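You operate a simulated robot arm through the tools that you are given. There is no shell and no other tool. Be economical: measure what you need, move in short steps, check, and stop when the job is done.

You run a simulated robot arm. Do the job below in one go: nothing can be reset, and whatever is moved stays where it is left.

Task
Lift out the cramp, damp the rust stain and cover it with clay.
Fine: stand the cramp on the banker; spray first, press the clay on with the tamper and put it back.

It is judged by the outcome, as a careful person would: the job done as asked, and still so three seconds after it is handed in. It fails if anything else is knocked over, pushed out of place, dropped, spilled or broken. Lids that push on must go on centred and level and be pressed home; caps that screw on are set level and turned clockwise until they are tight.

Robot
A 6-joint arm with a two-finger parallel gripper, fixed in place. Base frame: the origin is at the foot of the arm, x ahead of it, y to its left, z up; the work surface is at about z = 0.82. Lengths are in m, angles in rad, forces in N, time in s.
With the tool pointing down near the work surface it reaches from about 0.26 to 0.68 m from the base axis. Its first joint turns from -1.152 to 1.152 rad. Payload 2.9 kg.
The tool frame sits at the grasp point between the pads (the TCP): z along the fingers, y along the line on which they close. The tips reach 0.03 m beyond it. The gripper opens to 0.11 m. The fingers are 0.02 m wide and 0.01 m thick; the gripper's body (0.048 by 0.112 m) begins 0.055 m behind the TCP.
Orientation is that of the tool frame in the base frame, as [roll, pitch, yaw] about the fixed x, y, z axes, in that order (R = Rz(yaw) Ry(pitch) Rx(roll)). With the fingers straight down and closing along the base's y, the tool's x points along the base's -x, its y along +y and its z along -z.

Tools
- The arm moves only by the tool step_arm. Its argument "series" is a list of rows, each a list of 6 numbers: the shift along the base's x, y, z in m, then the turn, a rotation vector about the base's x, y, z in rad. In form: [[dx, dy, dz, wx, wy, wz], ...]. A call has 1 to 12 rows; each row is the pose to reach, as a shift and turn from the pose commanded when the call began. "jaw" is the finger opening in m, from 0 to 0.11, set as the call begins (left out, the last holds). A row lasts 0.2 s, in which the tool goes at most 0.05 m and 0.15 rad; a call with a longer step from one row to the next is refused whole, and so is a gripper value outside its range. A pose out of reach is approached as far as the arm can. The call stops where the force on the tool passes 40 N (or 10 N more than at its start, if that is more) or the arm is blocked; 0.2 s more then pass. Each finger travels about 0.108 m/s and halts on what it meets, pressing with about 45 N; the grip force reading is that of the motor and also rises with nothing between the fingers. The clock runs only during rows and for 0.2 s after the last one: add rows that repeat a pose to give the fingers time. It gives the time, the measured TCP pose, the force on the tool (base axes), the opening and the grip force at its end, in the units of the frame above (readings bear some noise).
- Cameras (640 x 400 px; columns grow to the right, rows downward): "scene" is fixed at [0.0829, 0.4438, 1.3969]; the picture's right is [-0.64, -0.77, 0.00], its down [-0.40, 0.33, -0.85] and it looks along [0.66, -0.54, -0.52] (base axes); focal length 300 px, centre (320, 200). "wrist" rides on the gripper at [0.072, 0.017, -0.103] in the tool frame; the picture's right is [-0.23, 0.97, 0.00], its down [-0.76, -0.18, -0.62] and it looks along [-0.61, -0.14, 0.78] (tool axes); focal length 222 px, centre (320, 200). There is no depth. A picture from a camera that has moved, and an enlarged one, comes with that camera's place and axes in the base frame and with its lens. The place of the scene camera against the robot may be out by one fixed shift of up to 0.012 m in any direction.
- camera(camera): a new picture of that camera. No time passes.
- zoom(camera, box): a new picture of the part [left, top, right, bottom] of that camera's present view, enlarged. No time passes.
- job_done(): hands the job in; it is judged then, once.

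Work in short steps. Places have to be worked out from the pictures, the camera data and where the tool is seen: move nearer, look again, correct. Check each grasp and each placing, and mend what went wrong. You have 120 turns and 76 pictures in all, those below and enlarged ones among them. Open the gripper and draw the arm clear of the work before you hand the job in, unless the task says otherwise; then end with one line.

The tools are called after "Call:" by a JSON object that holds its "name" and its "arguments". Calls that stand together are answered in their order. step_arm: Moves the arm, as the interface text tells. Its arguments: {"type":"object","properties":{"series":{"type":"array"},"jaw":{"type":"number"}},"required":["series"]} The other tools are called the same way: camera (camera) takes a picture; zoom (camera, box) takes an enlarged picture of a part of a camera's view; job_done () hands the job in.

At the start:

```text
t: 0.0
eef_pos: [0.356, 0.0762, 1.2296]
ee_rot: [-3.141, 0.0, -3.141]
ft_force: [0.0, 0.2, -0.2]
grip_width: 0.1099
gripper_force: 0.1
```

scene: 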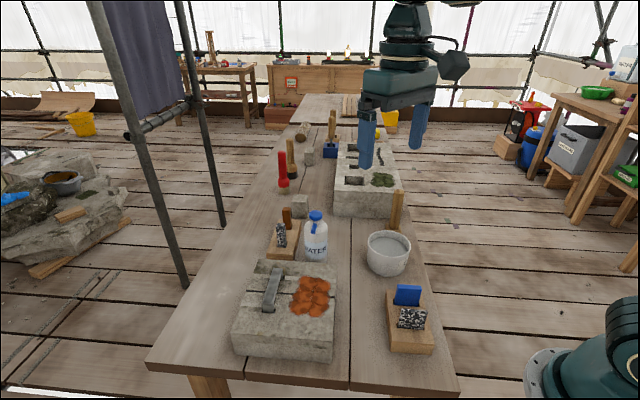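
wrist: 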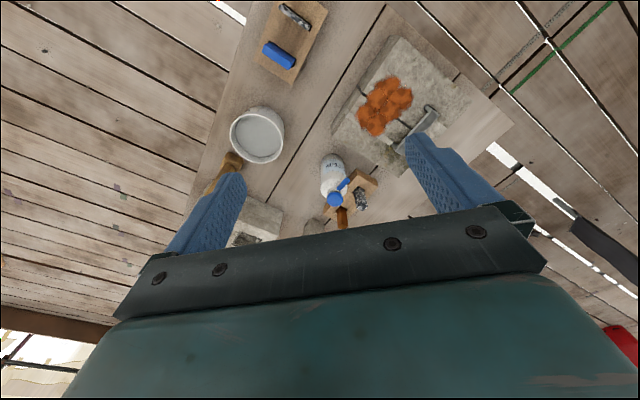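

I start by enlarging the scene to identify the objects.

Call:
{"name": "zoom", "arguments": {"camera": "scene", "box": [220, 200, 460, 370]}}

Call:
{"name": "zoom", "arguments": {"camera": "scene", "box": [260, 90, 440, 220]}}

Call:
{"name": "zoom", "arguments": {"camera": "wrist", "box": [200, 0, 520, 230]}}

```text
2.35 times, centred on (340, 285) of scene
camera zoom: at [0.0829, 0.4438, 1.3969], right [-0.64, -0.77, 0.0], down [-0.4, 0.33, -0.85], along [0.66, -0.54, -0.52], focal length 706 px, centre (273, 0)
```

zoom: 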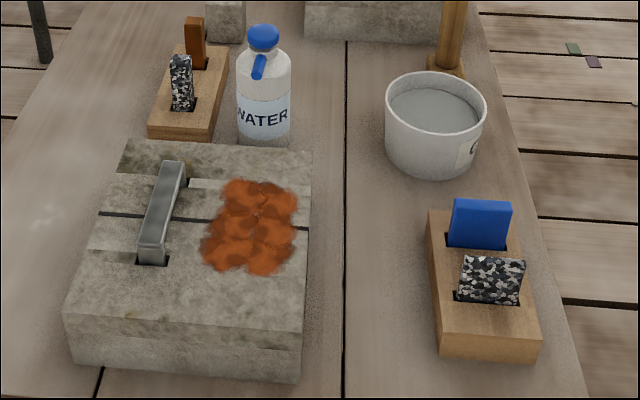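

```text
3.08 times, centred on (350, 155) of scene
camera zoom: at [0.0829, 0.4438, 1.3969], right [-0.64, -0.77, 0.0], down [-0.4, 0.33, -0.85], along [0.66, -0.54, -0.52], focal length 924 px, centre (228, 338)
```

zoom: 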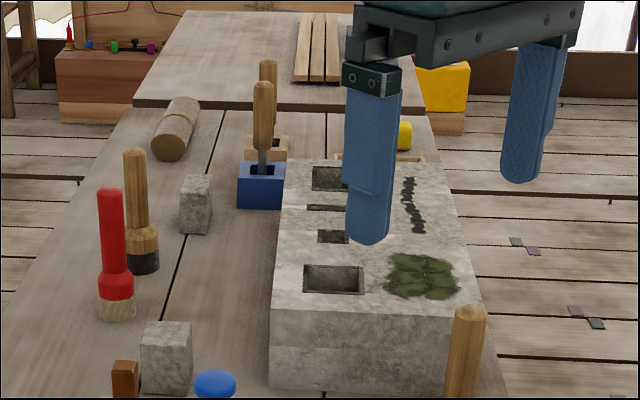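

```text
1.74 times, centred on (360, 115) of wrist
camera zoom: at [0.2842, 0.092, 1.3333], right [0.23, 0.97, 0.0], down [0.76, -0.18, 0.62], along [0.61, -0.14, -0.78], focal length 386 px, centre (250, 348)
```

zoom: 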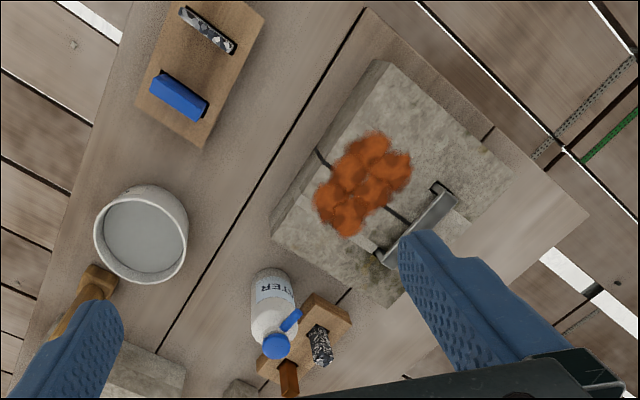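

The far items look out of reach, so the tools that matter are the bottle, the pot and the dowel by the pot. I move over to view the pot and dowel.

Call:
{"name": "step_arm", "arguments": {"series": [[-0.02, -0.04, -0.02, 0, 0, 0], [-0.03, -0.08, -0.04, 0, 0, 0], [-0.04, -0.12, -0.05, 0, 0, 0], [-0.04, -0.14, -0.06, 0, 0, 0]]}}

Call:
{"name": "camera", "arguments": {"camera": "wrist"}}

Call:
{"name": "camera", "arguments": {"camera": "scene"}}

```text
t: 1.0
eef_pos: [0.3156, -0.0652, 1.1689]
ee_rot: [-3.141, 0.0, -3.14]
ft_force: [0.2, 0.1, 0.1]
grip_width: 0.11
gripper_force: 0.0
```

```text
70 pictures are left
camera wrist: at [0.2433, -0.049, 1.2725], right [0.23, 0.97, 0.0], down [0.76, -0.18, 0.62], along [0.61, -0.14, -0.78], focal length 222 px, centre (320, 200)
```

wrist: 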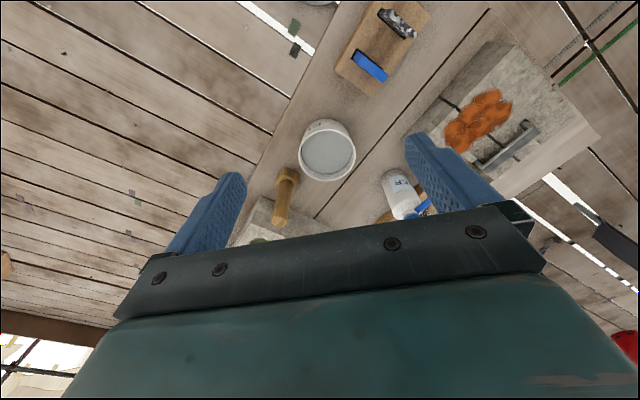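

```text
69 pictures are left
```

scene: 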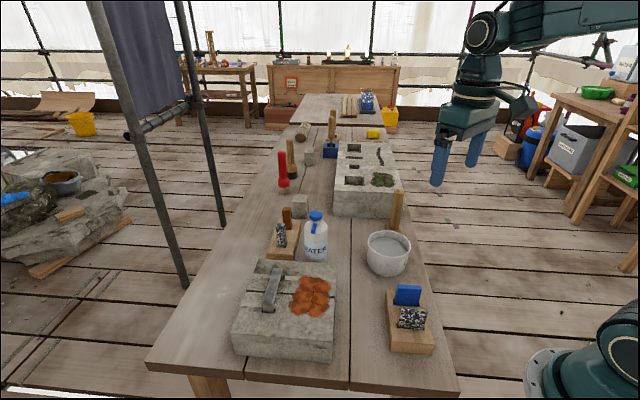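

Call:
{"name": "zoom", "arguments": {"camera": "wrist", "box": [230, 70, 430, 245]}}

Call:
{"name": "zoom", "arguments": {"camera": "scene", "box": [330, 170, 450, 290]}}

Call:
{"name": "zoom", "arguments": {"camera": "scene", "box": [255, 190, 345, 270]}}

```text
2.29 times, centred on (330, 158) of wrist
camera zoom: at [0.2433, -0.049, 1.2725], right [0.23, 0.97, 0.0], down [0.76, -0.18, 0.62], along [0.61, -0.14, -0.78], focal length 508 px, centre (297, 297)
```

zoom: 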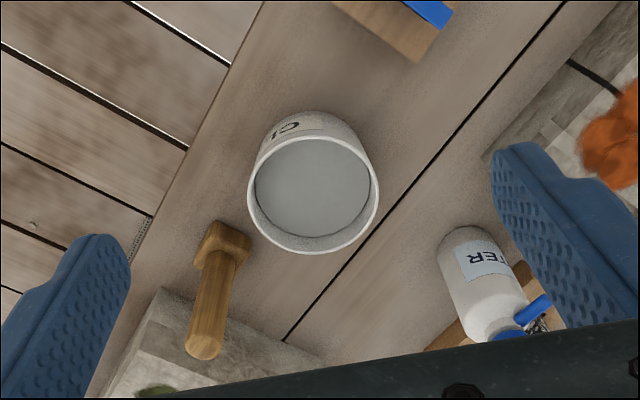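

```text
3.33 times, centred on (390, 230) of scene
camera zoom: at [0.0829, 0.4438, 1.3969], right [-0.64, -0.77, 0.0], down [-0.4, 0.33, -0.85], along [0.66, -0.54, -0.52], focal length 1001 px, centre (87, 100)
```

zoom: 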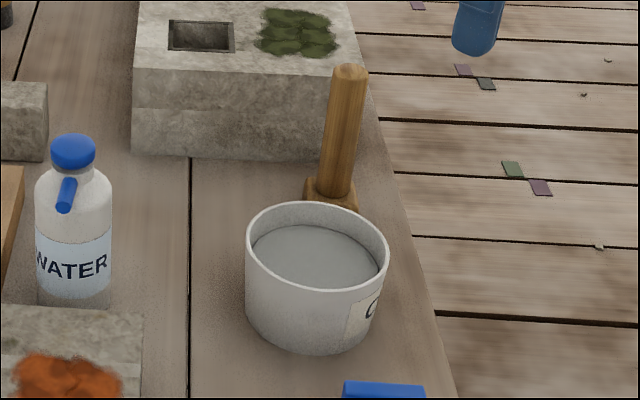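

```text
5.00 times, centred on (300, 230) of scene
camera zoom: at [0.0829, 0.4438, 1.3969], right [-0.64, -0.77, 0.0], down [-0.4, 0.33, -0.85], along [0.66, -0.54, -0.52], focal length 1501 px, centre (420, 50)
```

zoom: 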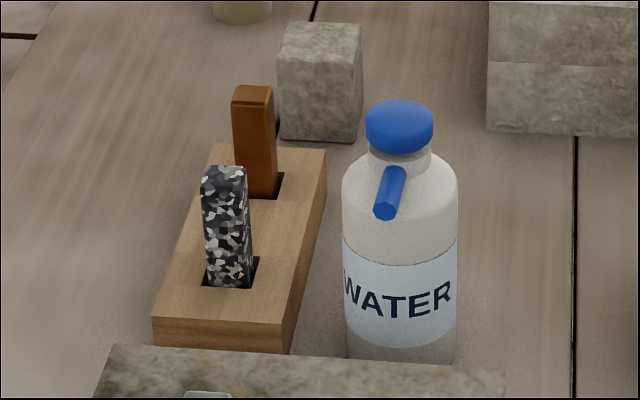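

The bottle says WATER, the pot should be clay, and the tamper is the square-footed handle. I go over the cramp first (about 0.49, 0.24), with the fingers set to close across it.

Call:
{"name": "step_arm", "arguments": {"series": [[0.015, 0.04, 0, 0, 0, -0.11], [0.03, 0.08, -0.01, 0, 0, -0.22], [0.05, 0.12, -0.02, 0, 0, -0.33], [0.07, 0.16, -0.03, 0, 0, -0.44], [0.09, 0.2, -0.04, 0, 0, -0.55], [0.11, 0.24, -0.05, 0, 0, -0.66], [0.13, 0.275, -0.06, 0, 0, -0.785], [0.13, 0.3, -0.07, 0, 0, -0.785], [0.13, 0.3, -0.07, 0, 0, -0.785]]}}

Call:
{"name": "camera", "arguments": {"camera": "wrist"}}

Call:
{"name": "camera", "arguments": {"camera": "scene"}}

```text
t: 3.0
eef_pos: [0.4451, 0.2374, 1.0985]
ee_rot: [-3.141, 0.001, 2.356]
ft_force: [0.4, -1.3, -0.4]
grip_width: 0.1101
gripper_force: 0.0
```

```text
65 pictures are left
camera wrist: at [0.4071, 0.2995, 1.2037], right [0.85, 0.53, 0.0], down [0.41, -0.66, 0.62], along [0.33, -0.53, -0.78], focal length 222 px, centre (320, 200)
```

wrist: 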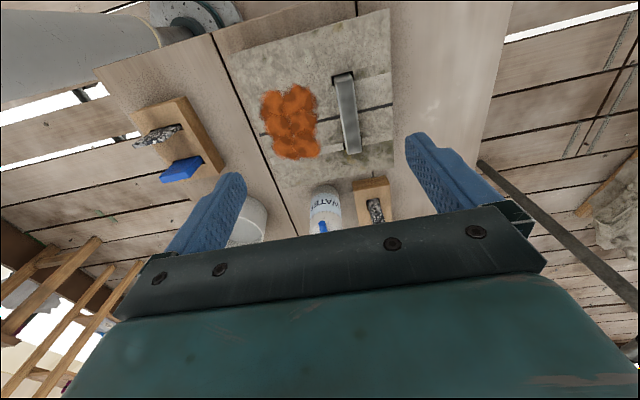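

```text
64 pictures are left
```

scene: 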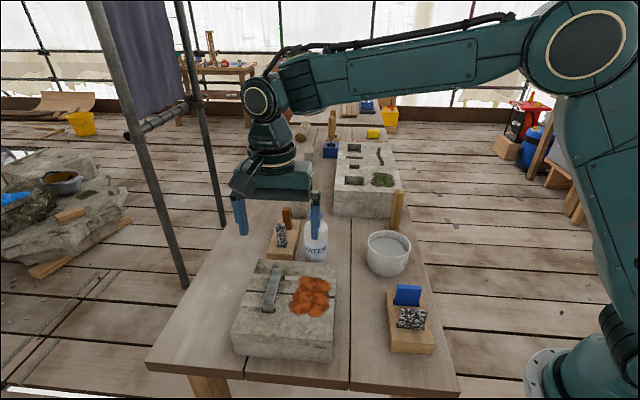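

The cramp and stain are both well in view; I enlarge them for measuring.

Call:
{"name": "zoom", "arguments": {"camera": "wrist", "box": [230, 0, 430, 240]}}

Call:
{"name": "zoom", "arguments": {"camera": "scene", "box": [225, 245, 345, 365]}}

```text
1.67 times, centred on (330, 120) of wrist
camera zoom: at [0.4071, 0.2995, 1.2037], right [0.85, 0.53, 0.0], down [0.41, -0.66, 0.62], along [0.33, -0.53, -0.78], focal length 370 px, centre (303, 333)
```

zoom: 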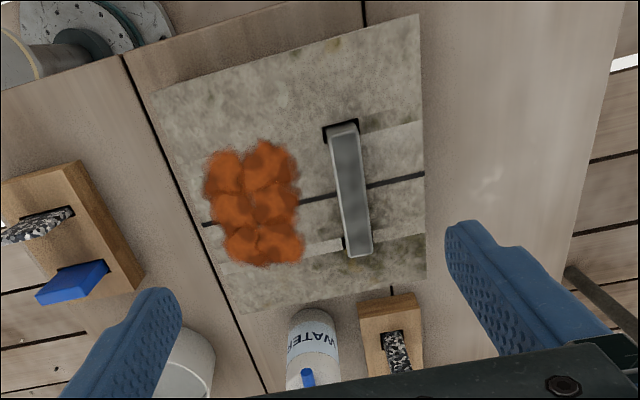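

```text
3.33 times, centred on (285, 305) of scene
camera zoom: at [0.0829, 0.4438, 1.3969], right [-0.64, -0.77, 0.0], down [-0.4, 0.33, -0.85], along [0.66, -0.54, -0.52], focal length 1001 px, centre (437, -150)
```

zoom: 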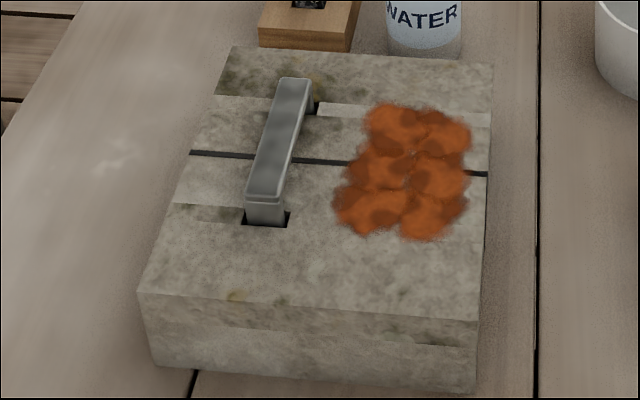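

Cramp midpoint comes out at about (0.494, 0.236), running at -45°, with its top near z 0.90. I lower to just above it with the jaws narrowed.

Call:
{"name": "step_arm", "arguments": {"series": [[0.02, 0, -0.04, 0, 0, 0], [0.04, 0, -0.08, 0, 0, 0], [0.049, -0.001, -0.12, 0, 0, 0], [0.049, -0.001, -0.145, 0, 0, 0], [0.049, -0.001, -0.145, 0, 0, 0]], "jaw": 0.05}}

Call:
{"name": "camera", "arguments": {"camera": "wrist"}}

Call:
{"name": "zoom", "arguments": {"camera": "scene", "box": [225, 220, 345, 320]}}

```text
t: 4.2
eef_pos: [0.4957, 0.2354, 0.9527]
ee_rot: [3.141, 0.0, 2.357]
ft_force: [0.1, 0.2, 0.5]
grip_width: 0.0502
gripper_force: 0.1
```

```text
61 pictures are left
camera wrist: at [0.4565, 0.2975, 1.0568], right [0.85, 0.53, 0.0], down [0.41, -0.66, 0.62], along [0.33, -0.53, -0.78], focal length 222 px, centre (320, 200)
```

wrist: 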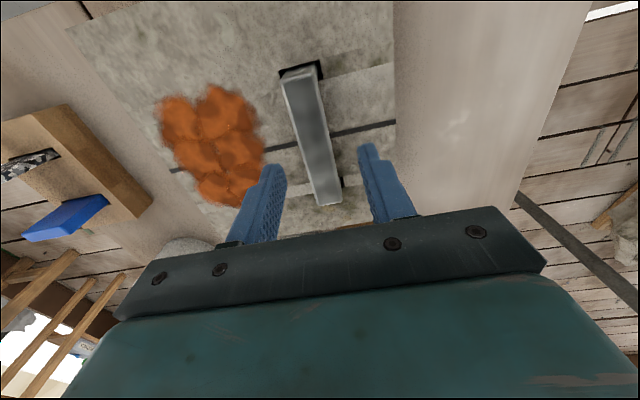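

```text
4.00 times, centred on (285, 270) of scene
camera zoom: at [0.0829, 0.4438, 1.3969], right [-0.64, -0.77, 0.0], down [-0.4, 0.33, -0.85], along [0.66, -0.54, -0.52], focal length 1201 px, centre (460, -80)
```

zoom: 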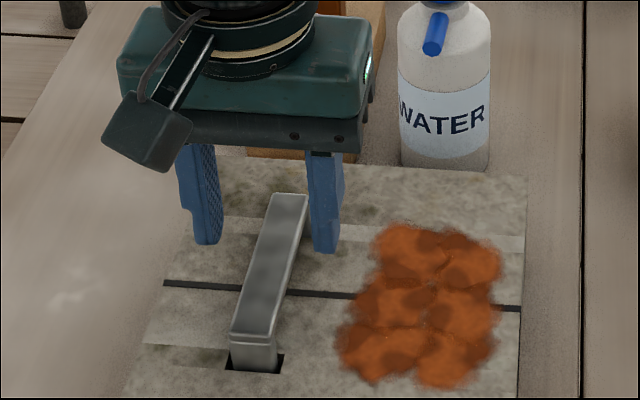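

The bar lies centred between the fingers with its top at about z 0.90. I lower until the tips are at about 0.89 and check clearance.

Call:
{"name": "step_arm", "arguments": {"series": [[-0.002, 0, -0.015, 0, 0, 0], [-0.003, 0, -0.025, 0, 0, 0], [-0.003, 0, -0.033, 0, 0, 0], [-0.003, 0, -0.033, 0, 0, 0]]}}

Call:
{"name": "zoom", "arguments": {"camera": "scene", "box": [235, 230, 315, 310]}}

```text
t: 5.2
eef_pos: [0.4929, 0.2345, 0.9201]
ee_rot: [-3.14, 0.0, 2.356]
ft_force: [-0.4, 0.1, 3.7]
grip_width: 0.0502
gripper_force: 0.3
```

```text
5.00 times, centred on (275, 270) of scene
camera zoom: at [0.0828, 0.4438, 1.3969], right [-0.64, -0.77, 0.0], down [-0.4, 0.33, -0.85], along [0.66, -0.54, -0.52], focal length 1501 px, centre (545, -150)
```

zoom: 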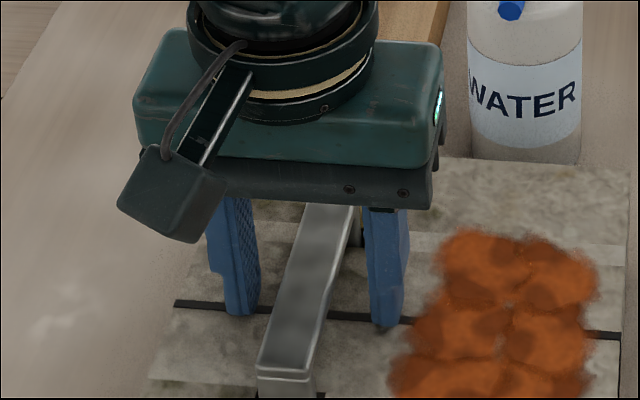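

A 3.7 N upward force suggests the tips just reached the stone (top about 0.89). I back up 3 mm and close.

Call:
{"name": "step_arm", "arguments": {"series": [[0, 0, 0.003, 0, 0, 0], [0, 0, 0.003, 0, 0, 0], [0, 0, 0.003, 0, 0, 0]]}}

Call:
{"name": "step_arm", "arguments": {"series": [[0, 0, 0, 0, 0, 0], [0, 0, 0, 0, 0, 0], [0, 0, 0, 0, 0, 0]], "jaw": 0.0}}

Call:
{"name": "zoom", "arguments": {"camera": "scene", "box": [235, 230, 315, 310]}}

```text
t: 6.0
eef_pos: [0.4923, 0.2355, 0.9228]
ee_rot: [-3.141, 0.002, 2.357]
ft_force: [0.4, -0.2, 0.7]
grip_width: 0.0501
gripper_force: 0.1
```

```text
t: 6.8
eef_pos: [0.4938, 0.2343, 0.9231]
ee_rot: [-3.141, 0.0, 2.356]
ft_force: [0.2, 1.0, 0.4]
grip_width: 0.0208
gripper_force: 45.1
```

```text
5.00 times, centred on (275, 270) of scene
camera zoom: at [0.0829, 0.4438, 1.3969], right [-0.64, -0.77, 0.0], down [-0.4, 0.33, -0.85], along [0.66, -0.54, -0.52], focal length 1501 px, centre (545, -150)
```

zoom: 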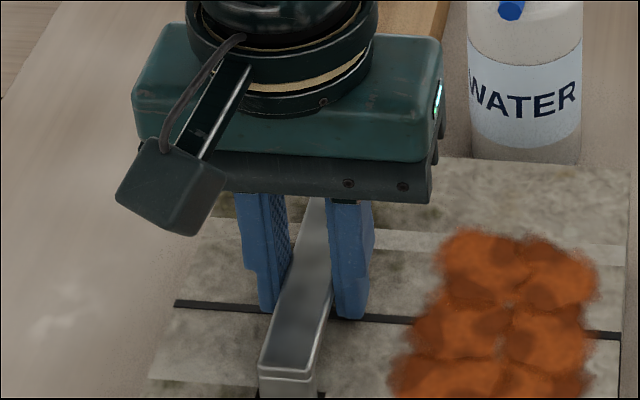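

Gripped at 0.021 m wide. I lift it straight up.

Call:
{"name": "step_arm", "arguments": {"series": [[0, 0, 0.01, 0, 0, 0], [0, 0, 0.025, 0, 0, 0], [0, 0, 0.05, 0, 0, 0], [0, 0, 0.08, 0, 0, 0], [0, 0, 0.11, 0, 0, 0], [0, 0, 0.11, 0, 0, 0]]}}

Call:
{"name": "camera", "arguments": {"camera": "scene"}}

Call:
{"name": "zoom", "arguments": {"camera": "scene", "box": [215, 150, 335, 270]}}

```text
t: 8.2
eef_pos: [0.4913, 0.2353, 1.032]
ee_rot: [3.142, -0.001, 2.356]
ft_force: [-0.3, 0.3, -0.6]
grip_width: 0.021
gripper_force: 45.0
```

```text
57 pictures are left
```

scene: 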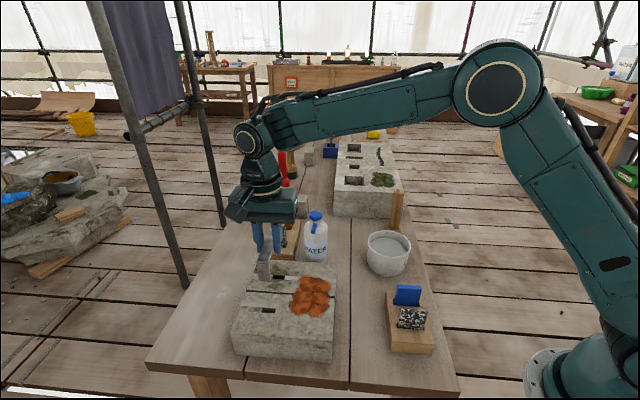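

```text
3.33 times, centred on (275, 210) of scene
camera zoom: at [0.0829, 0.4438, 1.3969], right [-0.64, -0.77, 0.0], down [-0.4, 0.33, -0.85], along [0.66, -0.54, -0.52], focal length 1001 px, centre (470, 167)
```

zoom: 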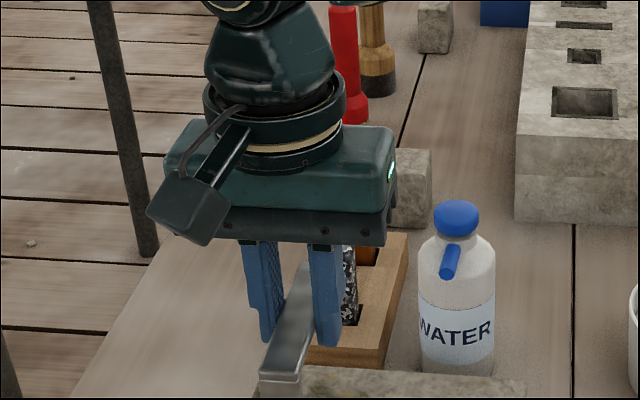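

The cramp came out level. I carry it over the clear strip of bench between the stone and the front rack, at about (0.35, 0.124).

Call:
{"name": "step_arm", "arguments": {"series": [[-0.03, -0.025, 0.01, 0, 0, 0], [-0.06, -0.05, 0.01, 0, 0, 0], [-0.09, -0.075, 0.01, 0, 0, 0], [-0.12, -0.095, 0.01, 0, 0, 0], [-0.141, -0.111, 0.01, 0, 0, 0], [-0.141, -0.111, 0, 0, 0, 0], [-0.141, -0.111, -0.02, 0, 0, 0], [-0.141, -0.111, -0.02, 0, 0, 0]]}}

Call:
{"name": "camera", "arguments": {"camera": "wrist"}}

Call:
{"name": "zoom", "arguments": {"camera": "scene", "box": [280, 220, 460, 400]}}

```text
t: 10.0
eef_pos: [0.3502, 0.1241, 1.0153]
ee_rot: [-3.141, 0.0, 2.356]
ft_force: [-0.3, 0.0, -0.5]
grip_width: 0.0208
gripper_force: 44.9
```

```text
55 pictures are left
camera wrist: at [0.3116, 0.187, 1.1187], right [0.85, 0.53, 0.0], down [0.41, -0.66, 0.62], along [0.33, -0.53, -0.78], focal length 222 px, centre (320, 200)
```

wrist: 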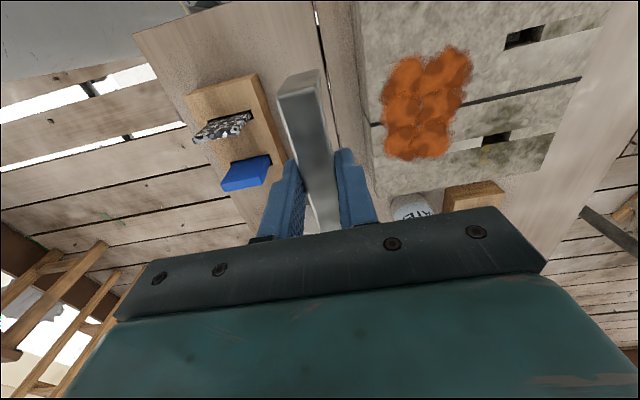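

```text
2.22 times, centred on (370, 310) of scene
camera zoom: at [0.0829, 0.4438, 1.3969], right [-0.64, -0.77, 0.0], down [-0.4, 0.33, -0.85], along [0.66, -0.54, -0.52], focal length 667 px, centre (209, -44)
```

zoom: 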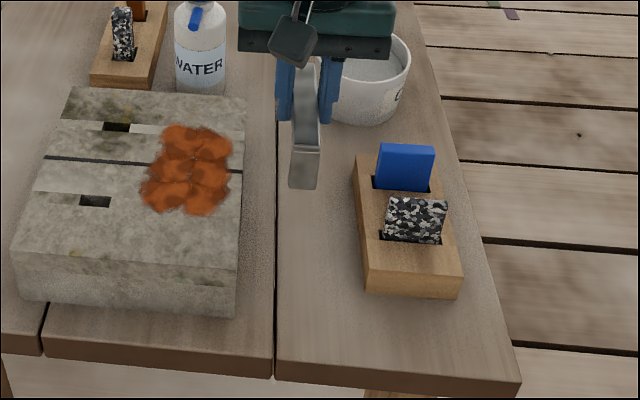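

Position is clear of rack and stone. I lower it until the legs touch the bench (expected TCP z about 0.87), in fine steps at the end.

Call:
{"name": "step_arm", "arguments": {"series": [[0, 0, -0.04, 0, 0, 0], [0, 0, -0.08, 0, 0, 0], [0, 0, -0.11, 0, 0, 0], [0, 0, -0.12, 0, 0, 0], [0, 0, -0.12, 0, 0, 0]]}}

Call:
{"name": "zoom", "arguments": {"camera": "scene", "box": [310, 240, 430, 360]}}

```text
t: 11.2
eef_pos: [0.3503, 0.1237, 0.8952]
ee_rot: [-3.141, 0.0, 2.356]
ft_force: [-0.1, 0.1, -0.6]
grip_width: 0.021
gripper_force: 45.0
```

```text
3.33 times, centred on (370, 300) of scene
camera zoom: at [0.0829, 0.4438, 1.3969], right [-0.64, -0.77, 0.0], down [-0.4, 0.33, -0.85], along [0.66, -0.54, -0.52], focal length 1001 px, centre (153, -133)
```

zoom: 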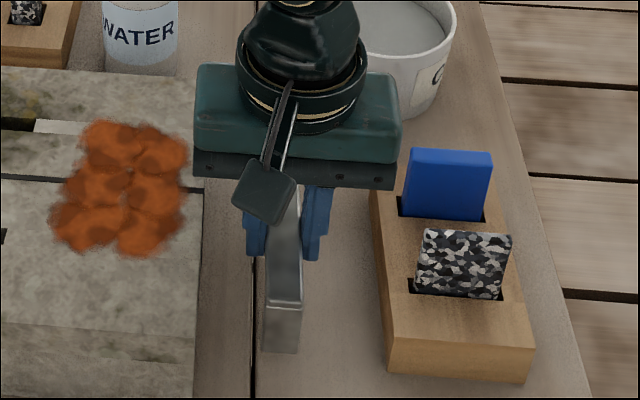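

Call:
{"name": "step_arm", "arguments": {"series": [[0, 0, -0.008, 0, 0, 0], [0, 0, -0.013, 0, 0, 0], [0, 0, -0.016, 0, 0, 0], [0, 0, -0.019, 0, 0, 0], [0, 0, -0.022, 0, 0, 0], [0, 0, -0.022, 0, 0, 0]]}}

```text
t: 12.4
eef_pos: [0.3522, 0.1238, 0.8752]
ee_rot: [3.138, 0.003, 2.358]
ft_force: [-2.5, -0.4, 6.9]
grip_width: 0.0213
gripper_force: 45.0
stopped in row 6: the force on the tool passed its limit (the readings are from after the stop); the commanded pose is now the measured one
```

Contact at z 0.875. I open the jaws slightly to let the cramp settle, then look.

Call:
{"name": "step_arm", "arguments": {"series": [[0, 0, 0, 0, 0, 0], [0, 0, 0, 0, 0, 0], [0, 0, 0, 0, 0, 0]], "jaw": 0.045}}

Call:
{"name": "step_arm", "arguments": {"series": [[0, 0, 0.02, 0, 0, 0], [0, 0, 0.06, 0, 0, 0], [0, 0, 0.11, 0, 0, 0], [0, 0, 0.16, 0, 0, 0], [0, 0, 0.21, 0, 0, 0], [0, 0, 0.21, 0, 0, 0]]}}

Call:
{"name": "zoom", "arguments": {"camera": "scene", "box": [225, 190, 435, 360]}}

Call:
{"name": "camera", "arguments": {"camera": "wrist"}}

```text
t: 13.2
eef_pos: [0.3517, 0.1237, 0.8745]
ee_rot: [3.138, 0.002, 2.359]
ft_force: [-0.8, 0.2, -0.4]
grip_width: 0.045
gripper_force: 0.0
```

```text
t: 14.6
eef_pos: [0.3528, 0.1215, 1.0837]
ee_rot: [3.139, 0.0, 2.356]
ft_force: [0.3, -0.7, -0.3]
grip_width: 0.045
gripper_force: 0.1
```

```text
2.35 times, centred on (330, 275) of scene
camera zoom: at [0.0829, 0.4438, 1.3969], right [-0.64, -0.77, 0.0], down [-0.4, 0.33, -0.85], along [0.66, -0.54, -0.52], focal length 706 px, centre (296, 24)
```

zoom: 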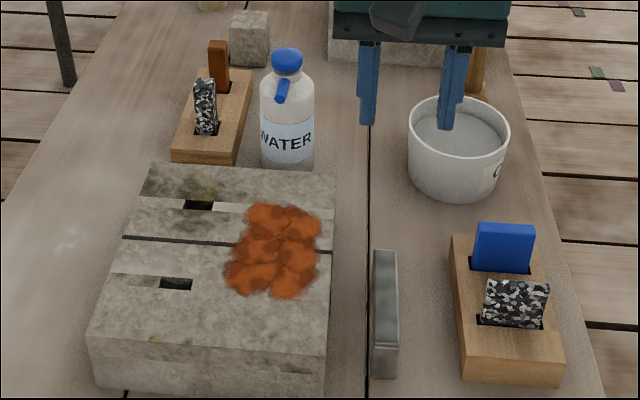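

```text
51 pictures are left
camera wrist: at [0.3128, 0.1829, 1.1881], right [0.85, 0.53, 0.0], down [0.41, -0.66, 0.62], along [0.33, -0.53, -0.78], focal length 222 px, centre (320, 200)
```

wrist: 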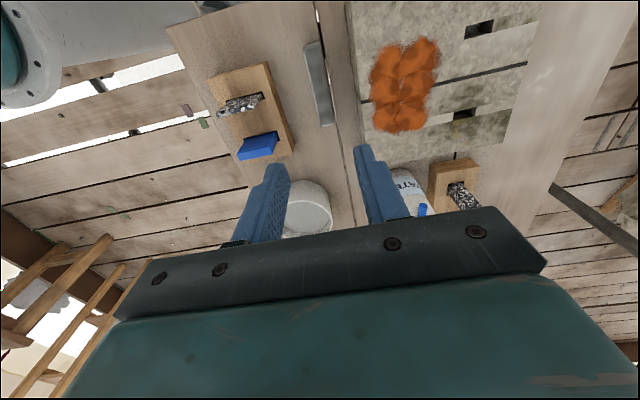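

I check whether the cramp is truly standing.

Call:
{"name": "zoom", "arguments": {"camera": "scene", "box": [320, 280, 380, 360]}}

Call:
{"name": "zoom", "arguments": {"camera": "wrist", "box": [270, 20, 370, 140]}}

```text
5.00 times, centred on (350, 320) of scene
camera zoom: at [0.0829, 0.4438, 1.3969], right [-0.64, -0.77, 0.0], down [-0.4, 0.33, -0.85], along [0.66, -0.54, -0.52], focal length 1501 px, centre (170, -400)
```

zoom: 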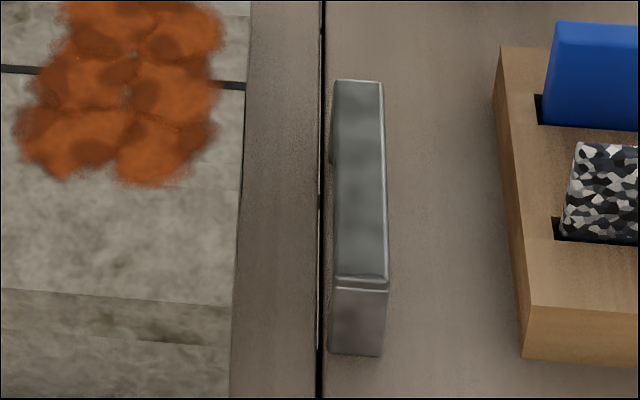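

```text
3.33 times, centred on (320, 80) of wrist
camera zoom: at [0.3128, 0.1829, 1.1881], right [0.85, 0.53, 0.0], down [0.41, -0.66, 0.62], along [0.33, -0.53, -0.78], focal length 740 px, centre (320, 600)
```

zoom: 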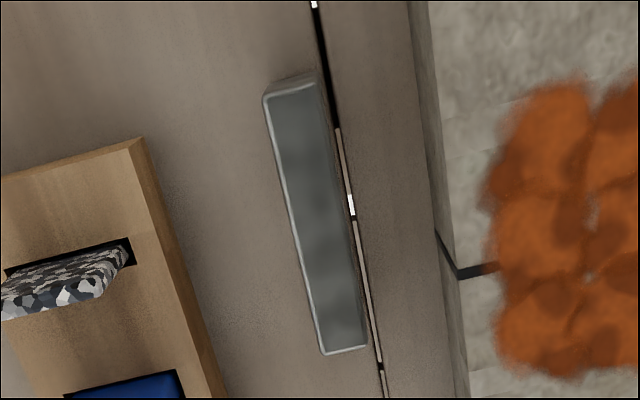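

The cramp stands upright on both legs. Next is the bottle, at about (0.57, 0.06) with its cap at 0.97 and the nozzle already facing the stone; I go above it with the same yaw.

Call:
{"name": "step_arm", "arguments": {"series": [[0.04, -0.01, 0.02, 0, 0, 0], [0.08, -0.025, 0.03, 0, 0, 0], [0.12, -0.04, 0.03, 0, 0, 0], [0.16, -0.05, 0.03, 0, 0, 0], [0.19, -0.055, 0.03, 0, 0, 0], [0.215, -0.061, 0.03, 0, 0, 0], [0.215, -0.061, 0.03, 0, 0, 0]], "jaw": 0.085}}

Call:
{"name": "zoom", "arguments": {"camera": "wrist", "box": [200, 60, 440, 240]}}

Call:
{"name": "zoom", "arguments": {"camera": "scene", "box": [250, 150, 370, 270]}}

```text
t: 16.2
eef_pos: [0.5659, 0.0627, 1.1134]
ee_rot: [3.14, 0.002, 2.358]
ft_force: [0.4, -0.2, 0.3]
grip_width: 0.085
gripper_force: 0.1
```

```text
2.22 times, centred on (320, 150) of wrist
camera zoom: at [0.5267, 0.1249, 1.2182], right [0.85, 0.53, 0.0], down [0.41, -0.66, 0.62], along [0.33, -0.53, -0.78], focal length 494 px, centre (320, 311)
```

zoom: 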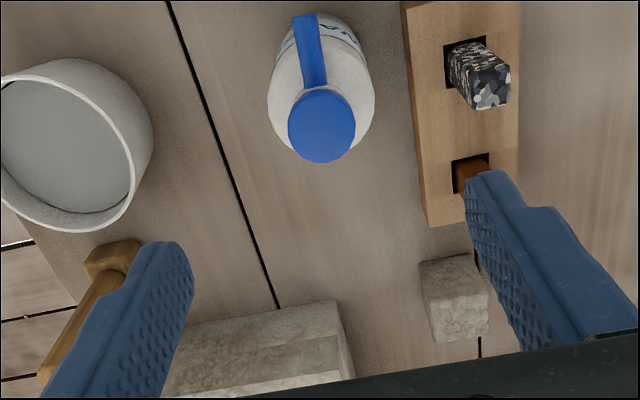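

```text
3.33 times, centred on (310, 210) of scene
camera zoom: at [0.0829, 0.4438, 1.3969], right [-0.64, -0.77, 0.0], down [-0.4, 0.33, -0.85], along [0.66, -0.54, -0.52], focal length 1001 px, centre (353, 167)
```

zoom: 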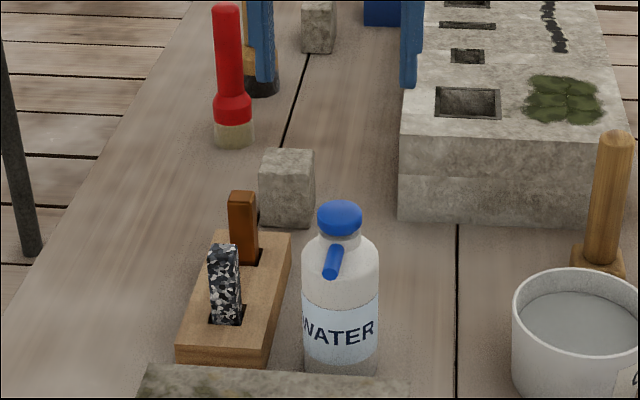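

The cap centre works out to (0.570, 0.057). I descend around the bottle, with the finger tips going to about z 0.905.

Call:
{"name": "step_arm", "arguments": {"series": [[0.003, -0.003, -0.04, 0, 0, 0], [0.005, -0.006, -0.08, 0, 0, 0], [0.005, -0.006, -0.12, 0, 0, 0], [0.005, -0.006, -0.15, 0, 0, 0], [0.005, -0.006, -0.15, 0, 0, 0]]}}

Call:
{"name": "zoom", "arguments": {"camera": "scene", "box": [250, 170, 370, 270]}}

Call:
{"name": "zoom", "arguments": {"camera": "wrist", "box": [200, 60, 440, 240]}}

```text
t: 17.4
eef_pos: [0.571, 0.0584, 0.9647]
ee_rot: [3.137, 0.001, 2.357]
ft_force: [0.0, 0.3, -0.1]
grip_width: 0.0853
gripper_force: 0.0
```

```text
4.00 times, centred on (310, 220) of scene
camera zoom: at [0.0829, 0.4438, 1.3969], right [-0.64, -0.77, 0.0], down [-0.4, 0.33, -0.85], along [0.66, -0.54, -0.52], focal length 1201 px, centre (360, 120)
```

zoom: 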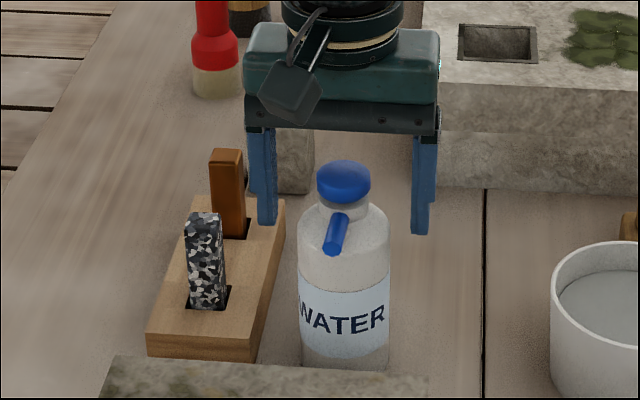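

```text
2.22 times, centred on (320, 150) of wrist
camera zoom: at [0.5315, 0.1197, 1.0685], right [0.85, 0.53, 0.0], down [0.41, -0.67, 0.62], along [0.33, -0.53, -0.78], focal length 494 px, centre (320, 311)
```

zoom: 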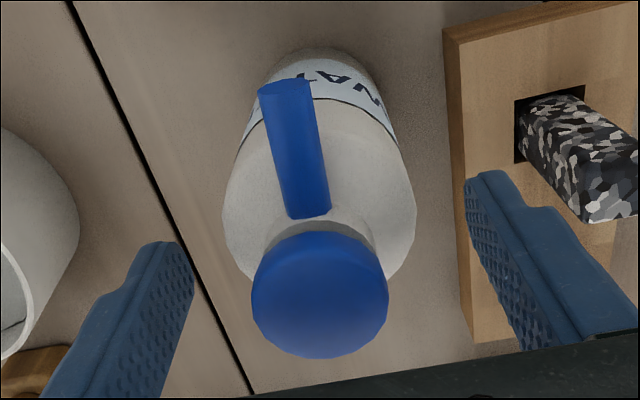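

Triangulated cap: (0.5705, 0.0565), z 0.97. I lower to TCP 0.930 and close.

Call:
{"name": "step_arm", "arguments": {"series": [[0, -0.001, -0.02, 0, 0, 0], [0, -0.002, -0.034, 0, 0, 0], [0, -0.002, -0.034, 0, 0, 0]]}}

Call:
{"name": "step_arm", "arguments": {"series": [[0, 0, 0, 0, 0, 0], [0, 0, 0, 0, 0, 0], [0, 0, 0, 0, 0, 0]], "jaw": 0.055}}

Call:
{"name": "zoom", "arguments": {"camera": "scene", "box": [225, 190, 375, 350]}}

```text
t: 18.2
eef_pos: [0.571, 0.0549, 0.9306]
ee_rot: [3.137, -0.001, 2.357]
ft_force: [-0.1, 0.0, 0.9]
grip_width: 0.0851
gripper_force: 0.1
```

```text
t: 19.0
eef_pos: [0.5707, 0.0552, 0.9309]
ee_rot: [3.139, 0.003, 2.358]
ft_force: [1.7, -0.2, 0.7]
grip_width: 0.0589
gripper_force: 44.9
```

```text
2.50 times, centred on (300, 270) of scene
camera zoom: at [0.0829, 0.4438, 1.3969], right [-0.64, -0.77, 0.0], down [-0.4, 0.33, -0.85], along [0.66, -0.54, -0.52], focal length 751 px, centre (370, 25)
```

zoom: 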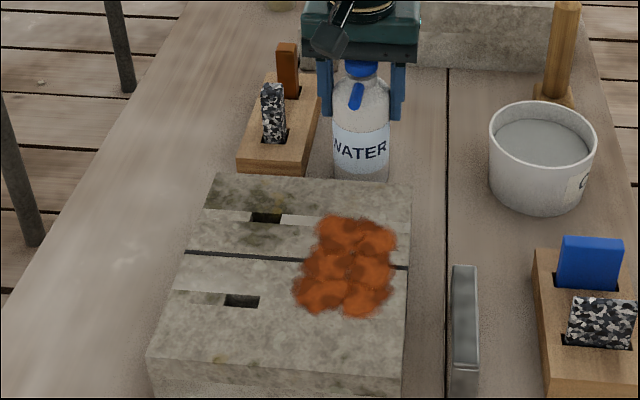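

Bottle held at 0.059 m. I lift it, then tilt it about 0.8 rad toward the stain so that the nozzle points at the stain centre from roughly 12 cm.

Call:
{"name": "step_arm", "arguments": {"series": [[0, 0, 0.03, 0, 0, 0], [0, 0, 0.07, 0, 0, 0], [0, 0, 0.11, 0, 0, 0], [0, 0, 0.11, 0, 0, 0]], "jaw": 0.055}}

Call:
{"name": "step_arm", "arguments": {"series": [[-0.01, 0.008, 0, -0.095, -0.095, 0], [-0.02, 0.016, 0, -0.19, -0.19, 0], [-0.03, 0.024, -0.01, -0.285, -0.285, 0], [-0.04, 0.032, -0.02, -0.38, -0.38, 0], [-0.05, 0.037, -0.03, -0.475, -0.475, 0], [-0.05, 0.037, -0.04, -0.566, -0.566, 0], [-0.05, 0.037, -0.045, -0.566, -0.566, 0]]}}

Call:
{"name": "camera", "arguments": {"camera": "scene"}}

Call:
{"name": "camera", "arguments": {"camera": "wrist"}}

```text
t: 20.0
eef_pos: [0.5718, 0.0546, 1.0417]
ee_rot: [3.138, -0.001, 2.357]
ft_force: [-0.5, 0.8, -2.8]
grip_width: 0.0589
gripper_force: 45.4
```

```text
t: 21.6
eef_pos: [0.5211, 0.0922, 0.9952]
ee_rot: [3.138, 0.801, 2.359]
ft_force: [-1.2, -1.2, -3.5]
grip_width: 0.0589
gripper_force: 44.9
```

```text
43 pictures are left
```

scene: 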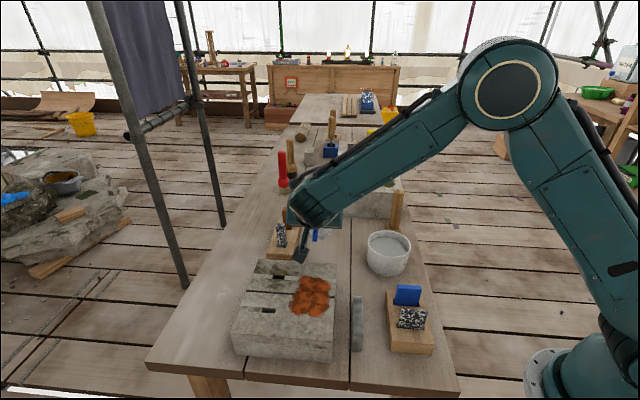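

```text
42 pictures are left
camera wrist: at [0.4449, 0.1909, 1.0155], right [0.8, 0.58, 0.17], down [-0.07, -0.18, 0.98], along [0.6, -0.79, -0.11], focal length 222 px, centre (320, 200)
```

wrist: 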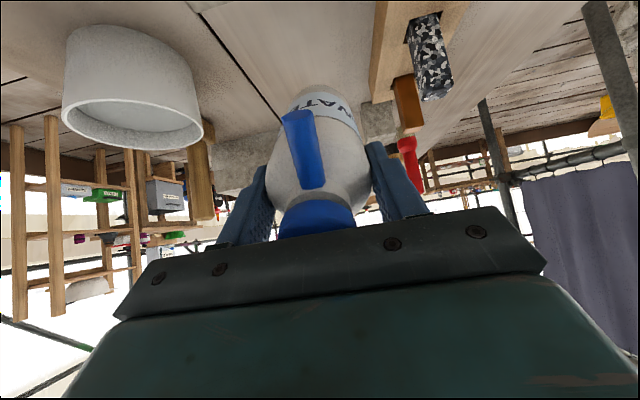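

The bottle is tilted and aimed; I check whether the stain has changed.

Call:
{"name": "zoom", "arguments": {"camera": "scene", "box": [260, 210, 350, 330]}}

```text
3.33 times, centred on (305, 270) of scene
camera zoom: at [0.0829, 0.4438, 1.3969], right [-0.64, -0.77, 0.0], down [-0.4, 0.33, -0.85], along [0.66, -0.54, -0.52], focal length 1001 px, centre (370, -33)
```

zoom: 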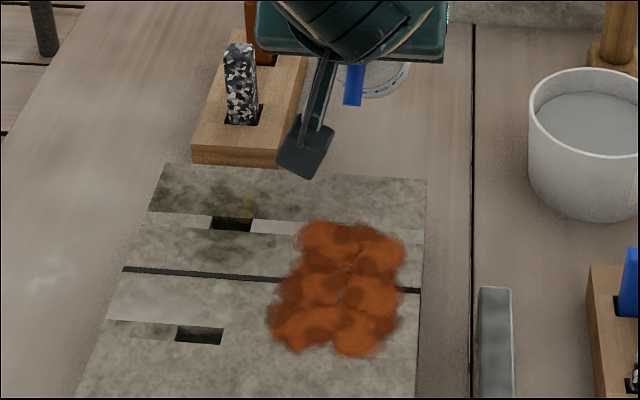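

No change yet, so holding alone doesn't spray. I squeeze fully (jaw 0) for a second while aiming at the stain.

Call:
{"name": "step_arm", "arguments": {"series": [[0, 0, 0, 0, 0, 0], [0, 0, 0, 0, 0, 0], [0, 0, 0, 0, 0, 0], [0, 0, 0, 0, 0, 0]], "jaw": 0.0}}

Call:
{"name": "zoom", "arguments": {"camera": "scene", "box": [260, 210, 350, 330]}}

```text
t: 22.6
eef_pos: [0.5208, 0.0923, 0.9946]
ee_rot: [3.14, 0.803, 2.358]
ft_force: [0.1, -0.4, -3.2]
grip_width: 0.0588
gripper_force: 44.5
```

```text
3.33 times, centred on (305, 270) of scene
camera zoom: at [0.083, 0.4438, 1.3969], right [-0.64, -0.77, 0.0], down [-0.4, 0.33, -0.85], along [0.66, -0.54, -0.52], focal length 1001 px, centre (370, -33)
```

zoom: 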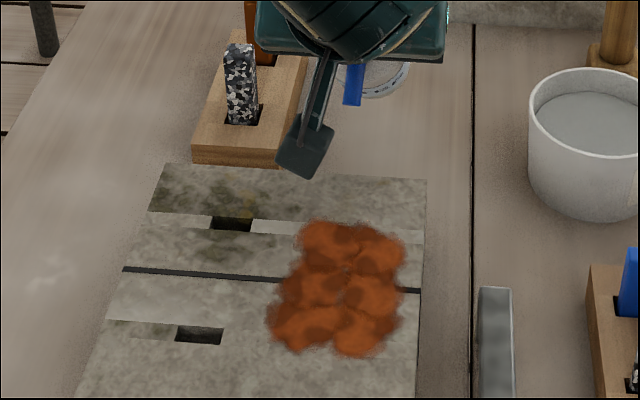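

No change. I move the nozzle about 5 cm closer along its axis, still squeezing.

Call:
{"name": "step_arm", "arguments": {"series": [[-0.012, 0.012, -0.018, 0, 0, 0], [-0.025, 0.025, -0.036, 0, 0, 0], [-0.025, 0.025, -0.036, 0, 0, 0], [-0.025, 0.025, -0.036, 0, 0, 0]]}}

Call:
{"name": "zoom", "arguments": {"camera": "scene", "box": [260, 210, 350, 330]}}

```text
t: 23.6
eef_pos: [0.4962, 0.1185, 0.9589]
ee_rot: [3.139, 0.801, 2.357]
ft_force: [0.8, 0.3, -3.9]
grip_width: 0.059
gripper_force: 44.6
```

```text
3.33 times, centred on (305, 270) of scene
camera zoom: at [0.083, 0.4438, 1.3969], right [-0.64, -0.77, 0.0], down [-0.4, 0.33, -0.85], along [0.66, -0.54, -0.52], focal length 1001 px, centre (370, -33)
```

zoom: 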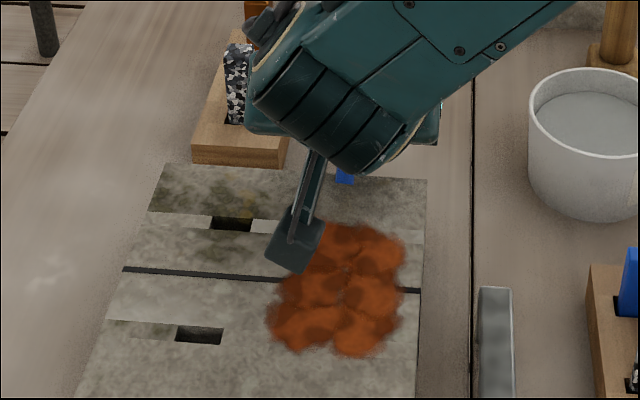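

Still dry. Perhaps the nozzle must point more steeply down, so I tilt further to about 1.3 rad with the tip kept over the stain.

Call:
{"name": "step_arm", "arguments": {"series": [[-0.005, 0.005, 0.02, -0.08, -0.08, 0], [-0.014, 0.012, 0.035, -0.17, -0.17, 0], [-0.024, 0.02, 0.042, -0.26, -0.26, 0], [-0.034, 0.03, 0.045, -0.354, -0.354, 0], [-0.034, 0.03, 0.045, -0.354, -0.354, 0], [-0.034, 0.03, 0.045, -0.354, -0.354, 0]]}}

Call:
{"name": "zoom", "arguments": {"camera": "scene", "box": [220, 170, 380, 350]}}

```text
t: 25.0
eef_pos: [0.4611, 0.15, 1.0052]
ee_rot: [3.139, 1.301, 2.359]
ft_force: [-0.2, 0.6, -3.7]
grip_width: 0.0588
gripper_force: 45.5
```

```text
2.22 times, centred on (300, 260) of scene
camera zoom: at [0.0829, 0.4438, 1.3969], right [-0.64, -0.77, 0.0], down [-0.4, 0.33, -0.85], along [0.66, -0.54, -0.52], focal length 667 px, centre (364, 67)
```

zoom: 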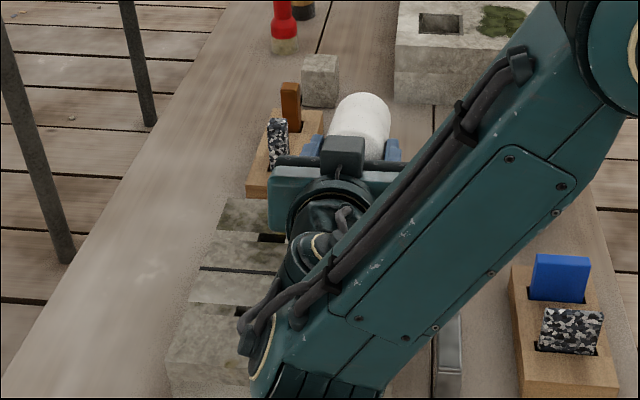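

The view is blocked; I tilt back and look at the stain.

Call:
{"name": "step_arm", "arguments": {"series": [[0.01, -0.01, 0.005, 0.09, 0.09, 0], [0.02, -0.018, 0.01, 0.18, 0.18, 0], [0.035, -0.03, 0.01, 0.27, 0.27, 0], [0.055, -0.05, 0, 0.354, 0.354, 0], [0.06, -0.058, -0.01, 0.354, 0.354, 0]]}}

Call:
{"name": "zoom", "arguments": {"camera": "scene", "box": [260, 210, 350, 330]}}

```text
t: 26.2
eef_pos: [0.522, 0.0908, 0.9937]
ee_rot: [3.14, 0.799, 2.358]
ft_force: [0.2, 0.3, -2.9]
grip_width: 0.0589
gripper_force: 45.2
```

```text
3.33 times, centred on (305, 270) of scene
camera zoom: at [0.083, 0.4438, 1.3969], right [-0.64, -0.77, 0.0], down [-0.4, 0.33, -0.85], along [0.66, -0.54, -0.52], focal length 1001 px, centre (370, -33)
```

zoom: 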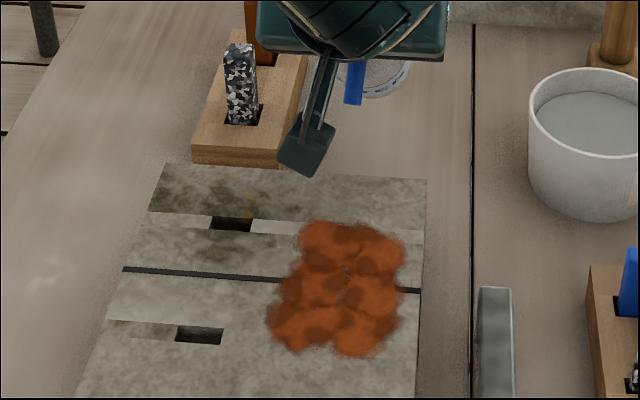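

Re-triangulating the nozzle shows it slopes about 23° down, so my earlier aim hit only the stain's far edge or beyond. I tilt back to 0.4 rad so the jet meets the stain centre from about 13 cm.

Call:
{"name": "step_arm", "arguments": {"series": [[0, 0, 0.003, 0.09, 0.09, 0], [-0.001, 0.001, 0.005, 0.19, 0.19, 0], [-0.002, 0.001, 0.005, 0.283, 0.283, 0], [-0.002, 0.001, 0.005, 0.283, 0.283, 0], [-0.002, 0.001, 0.005, 0.283, 0.283, 0], [-0.002, 0.001, 0.005, 0.283, 0.283, 0]]}}

Call:
{"name": "zoom", "arguments": {"camera": "scene", "box": [260, 210, 350, 330]}}

```text
t: 27.6
eef_pos: [0.52, 0.091, 0.9988]
ee_rot: [3.138, 0.401, 2.356]
ft_force: [-0.3, 0.2, -3.8]
grip_width: 0.0589
gripper_force: 44.9
```

```text
3.33 times, centred on (305, 270) of scene
camera zoom: at [0.083, 0.4438, 1.3969], right [-0.64, -0.77, 0.0], down [-0.4, 0.33, -0.85], along [0.66, -0.54, -0.52], focal length 1001 px, centre (370, -33)
```

zoom: 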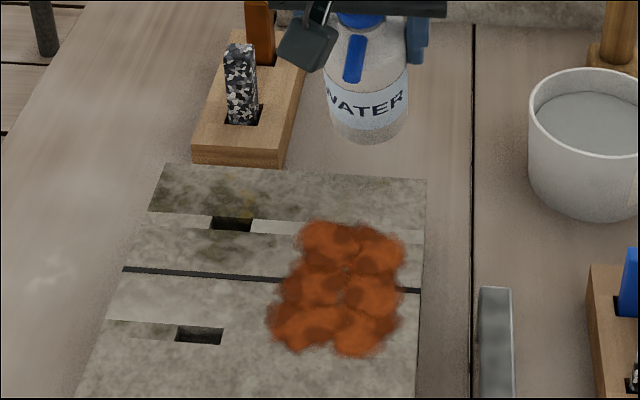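

Still dry. I try a distinct squeeze pulse: ease the command to just under the bottle's width, then squeeze again.

Call:
{"name": "step_arm", "arguments": {"series": [[0, 0, 0, 0, 0, 0]], "jaw": 0.0585}}

Call:
{"name": "step_arm", "arguments": {"series": [[0, 0, 0, 0, 0, 0], [0, 0, 0, 0, 0, 0]], "jaw": 0.03}}

Call:
{"name": "zoom", "arguments": {"camera": "scene", "box": [260, 190, 350, 310]}}

```text
t: 28.0
eef_pos: [0.5215, 0.0923, 0.9998]
ee_rot: [3.139, 0.402, 2.356]
ft_force: [0.4, 0.3, -0.7]
grip_width: 0.0588
gripper_force: 0.1
```

```text
t: 28.6
eef_pos: [0.5207, 0.0902, 0.9991]
ee_rot: [3.138, 0.402, 2.357]
ft_force: [0.2, -1.0, 0.2]
grip_width: 0.0299
gripper_force: 0.1
```

```text
3.33 times, centred on (305, 250) of scene
camera zoom: at [0.0829, 0.4438, 1.3969], right [-0.64, -0.77, 0.0], down [-0.4, 0.33, -0.85], along [0.66, -0.54, -0.52], focal length 1001 px, centre (370, 33)
```

zoom: 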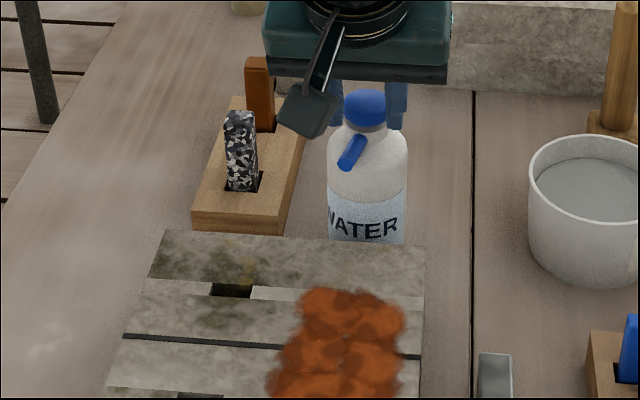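

My mistake: at 0.0585 the grip let go, and the bottle dropped several centimetres to the bench, landing upright beside the stone. I retreat upward, keeping the fingers clear of it, and inspect it.

Call:
{"name": "step_arm", "arguments": {"series": [[0.012, -0.012, 0.03, 0, 0, 0], [0.024, -0.024, 0.06, 0.1, 0.1, 0], [0.024, -0.024, 0.1, 0.19, 0.19, 0], [0.024, -0.024, 0.12, 0.283, 0.283, 0], [0.024, -0.024, 0.12, 0.283, 0.283, 0]]}}

Call:
{"name": "camera", "arguments": {"camera": "wrist"}}

Call:
{"name": "zoom", "arguments": {"camera": "scene", "box": [260, 190, 380, 310]}}

```text
t: 29.8
eef_pos: [0.5437, 0.0651, 1.1188]
ee_rot: [3.139, 0.0, 2.358]
ft_force: [-1.1, 0.3, 0.3]
grip_width: 0.0303
gripper_force: 0.1
```

```text
34 pictures are left
camera wrist: at [0.5059, 0.1278, 1.2239], right [0.85, 0.53, 0.0], down [0.41, -0.67, 0.62], along [0.33, -0.53, -0.78], focal length 222 px, centre (320, 200)
```

wrist: 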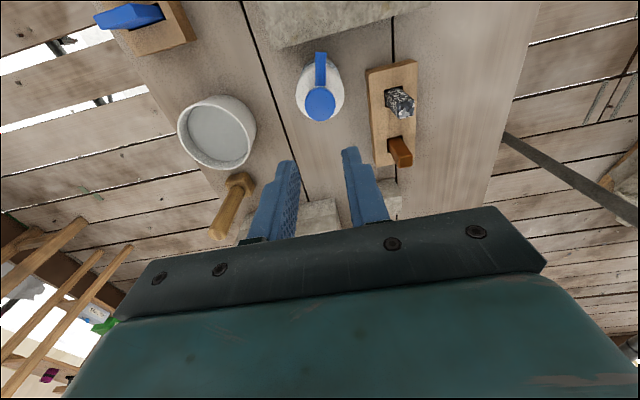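

```text
3.33 times, centred on (320, 250) of scene
camera zoom: at [0.0829, 0.4438, 1.3969], right [-0.64, -0.77, 0.0], down [-0.4, 0.33, -0.85], along [0.66, -0.54, -0.52], focal length 1001 px, centre (320, 33)
```

zoom: 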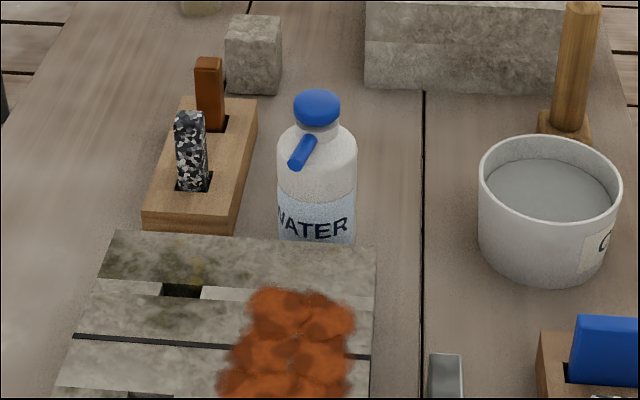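

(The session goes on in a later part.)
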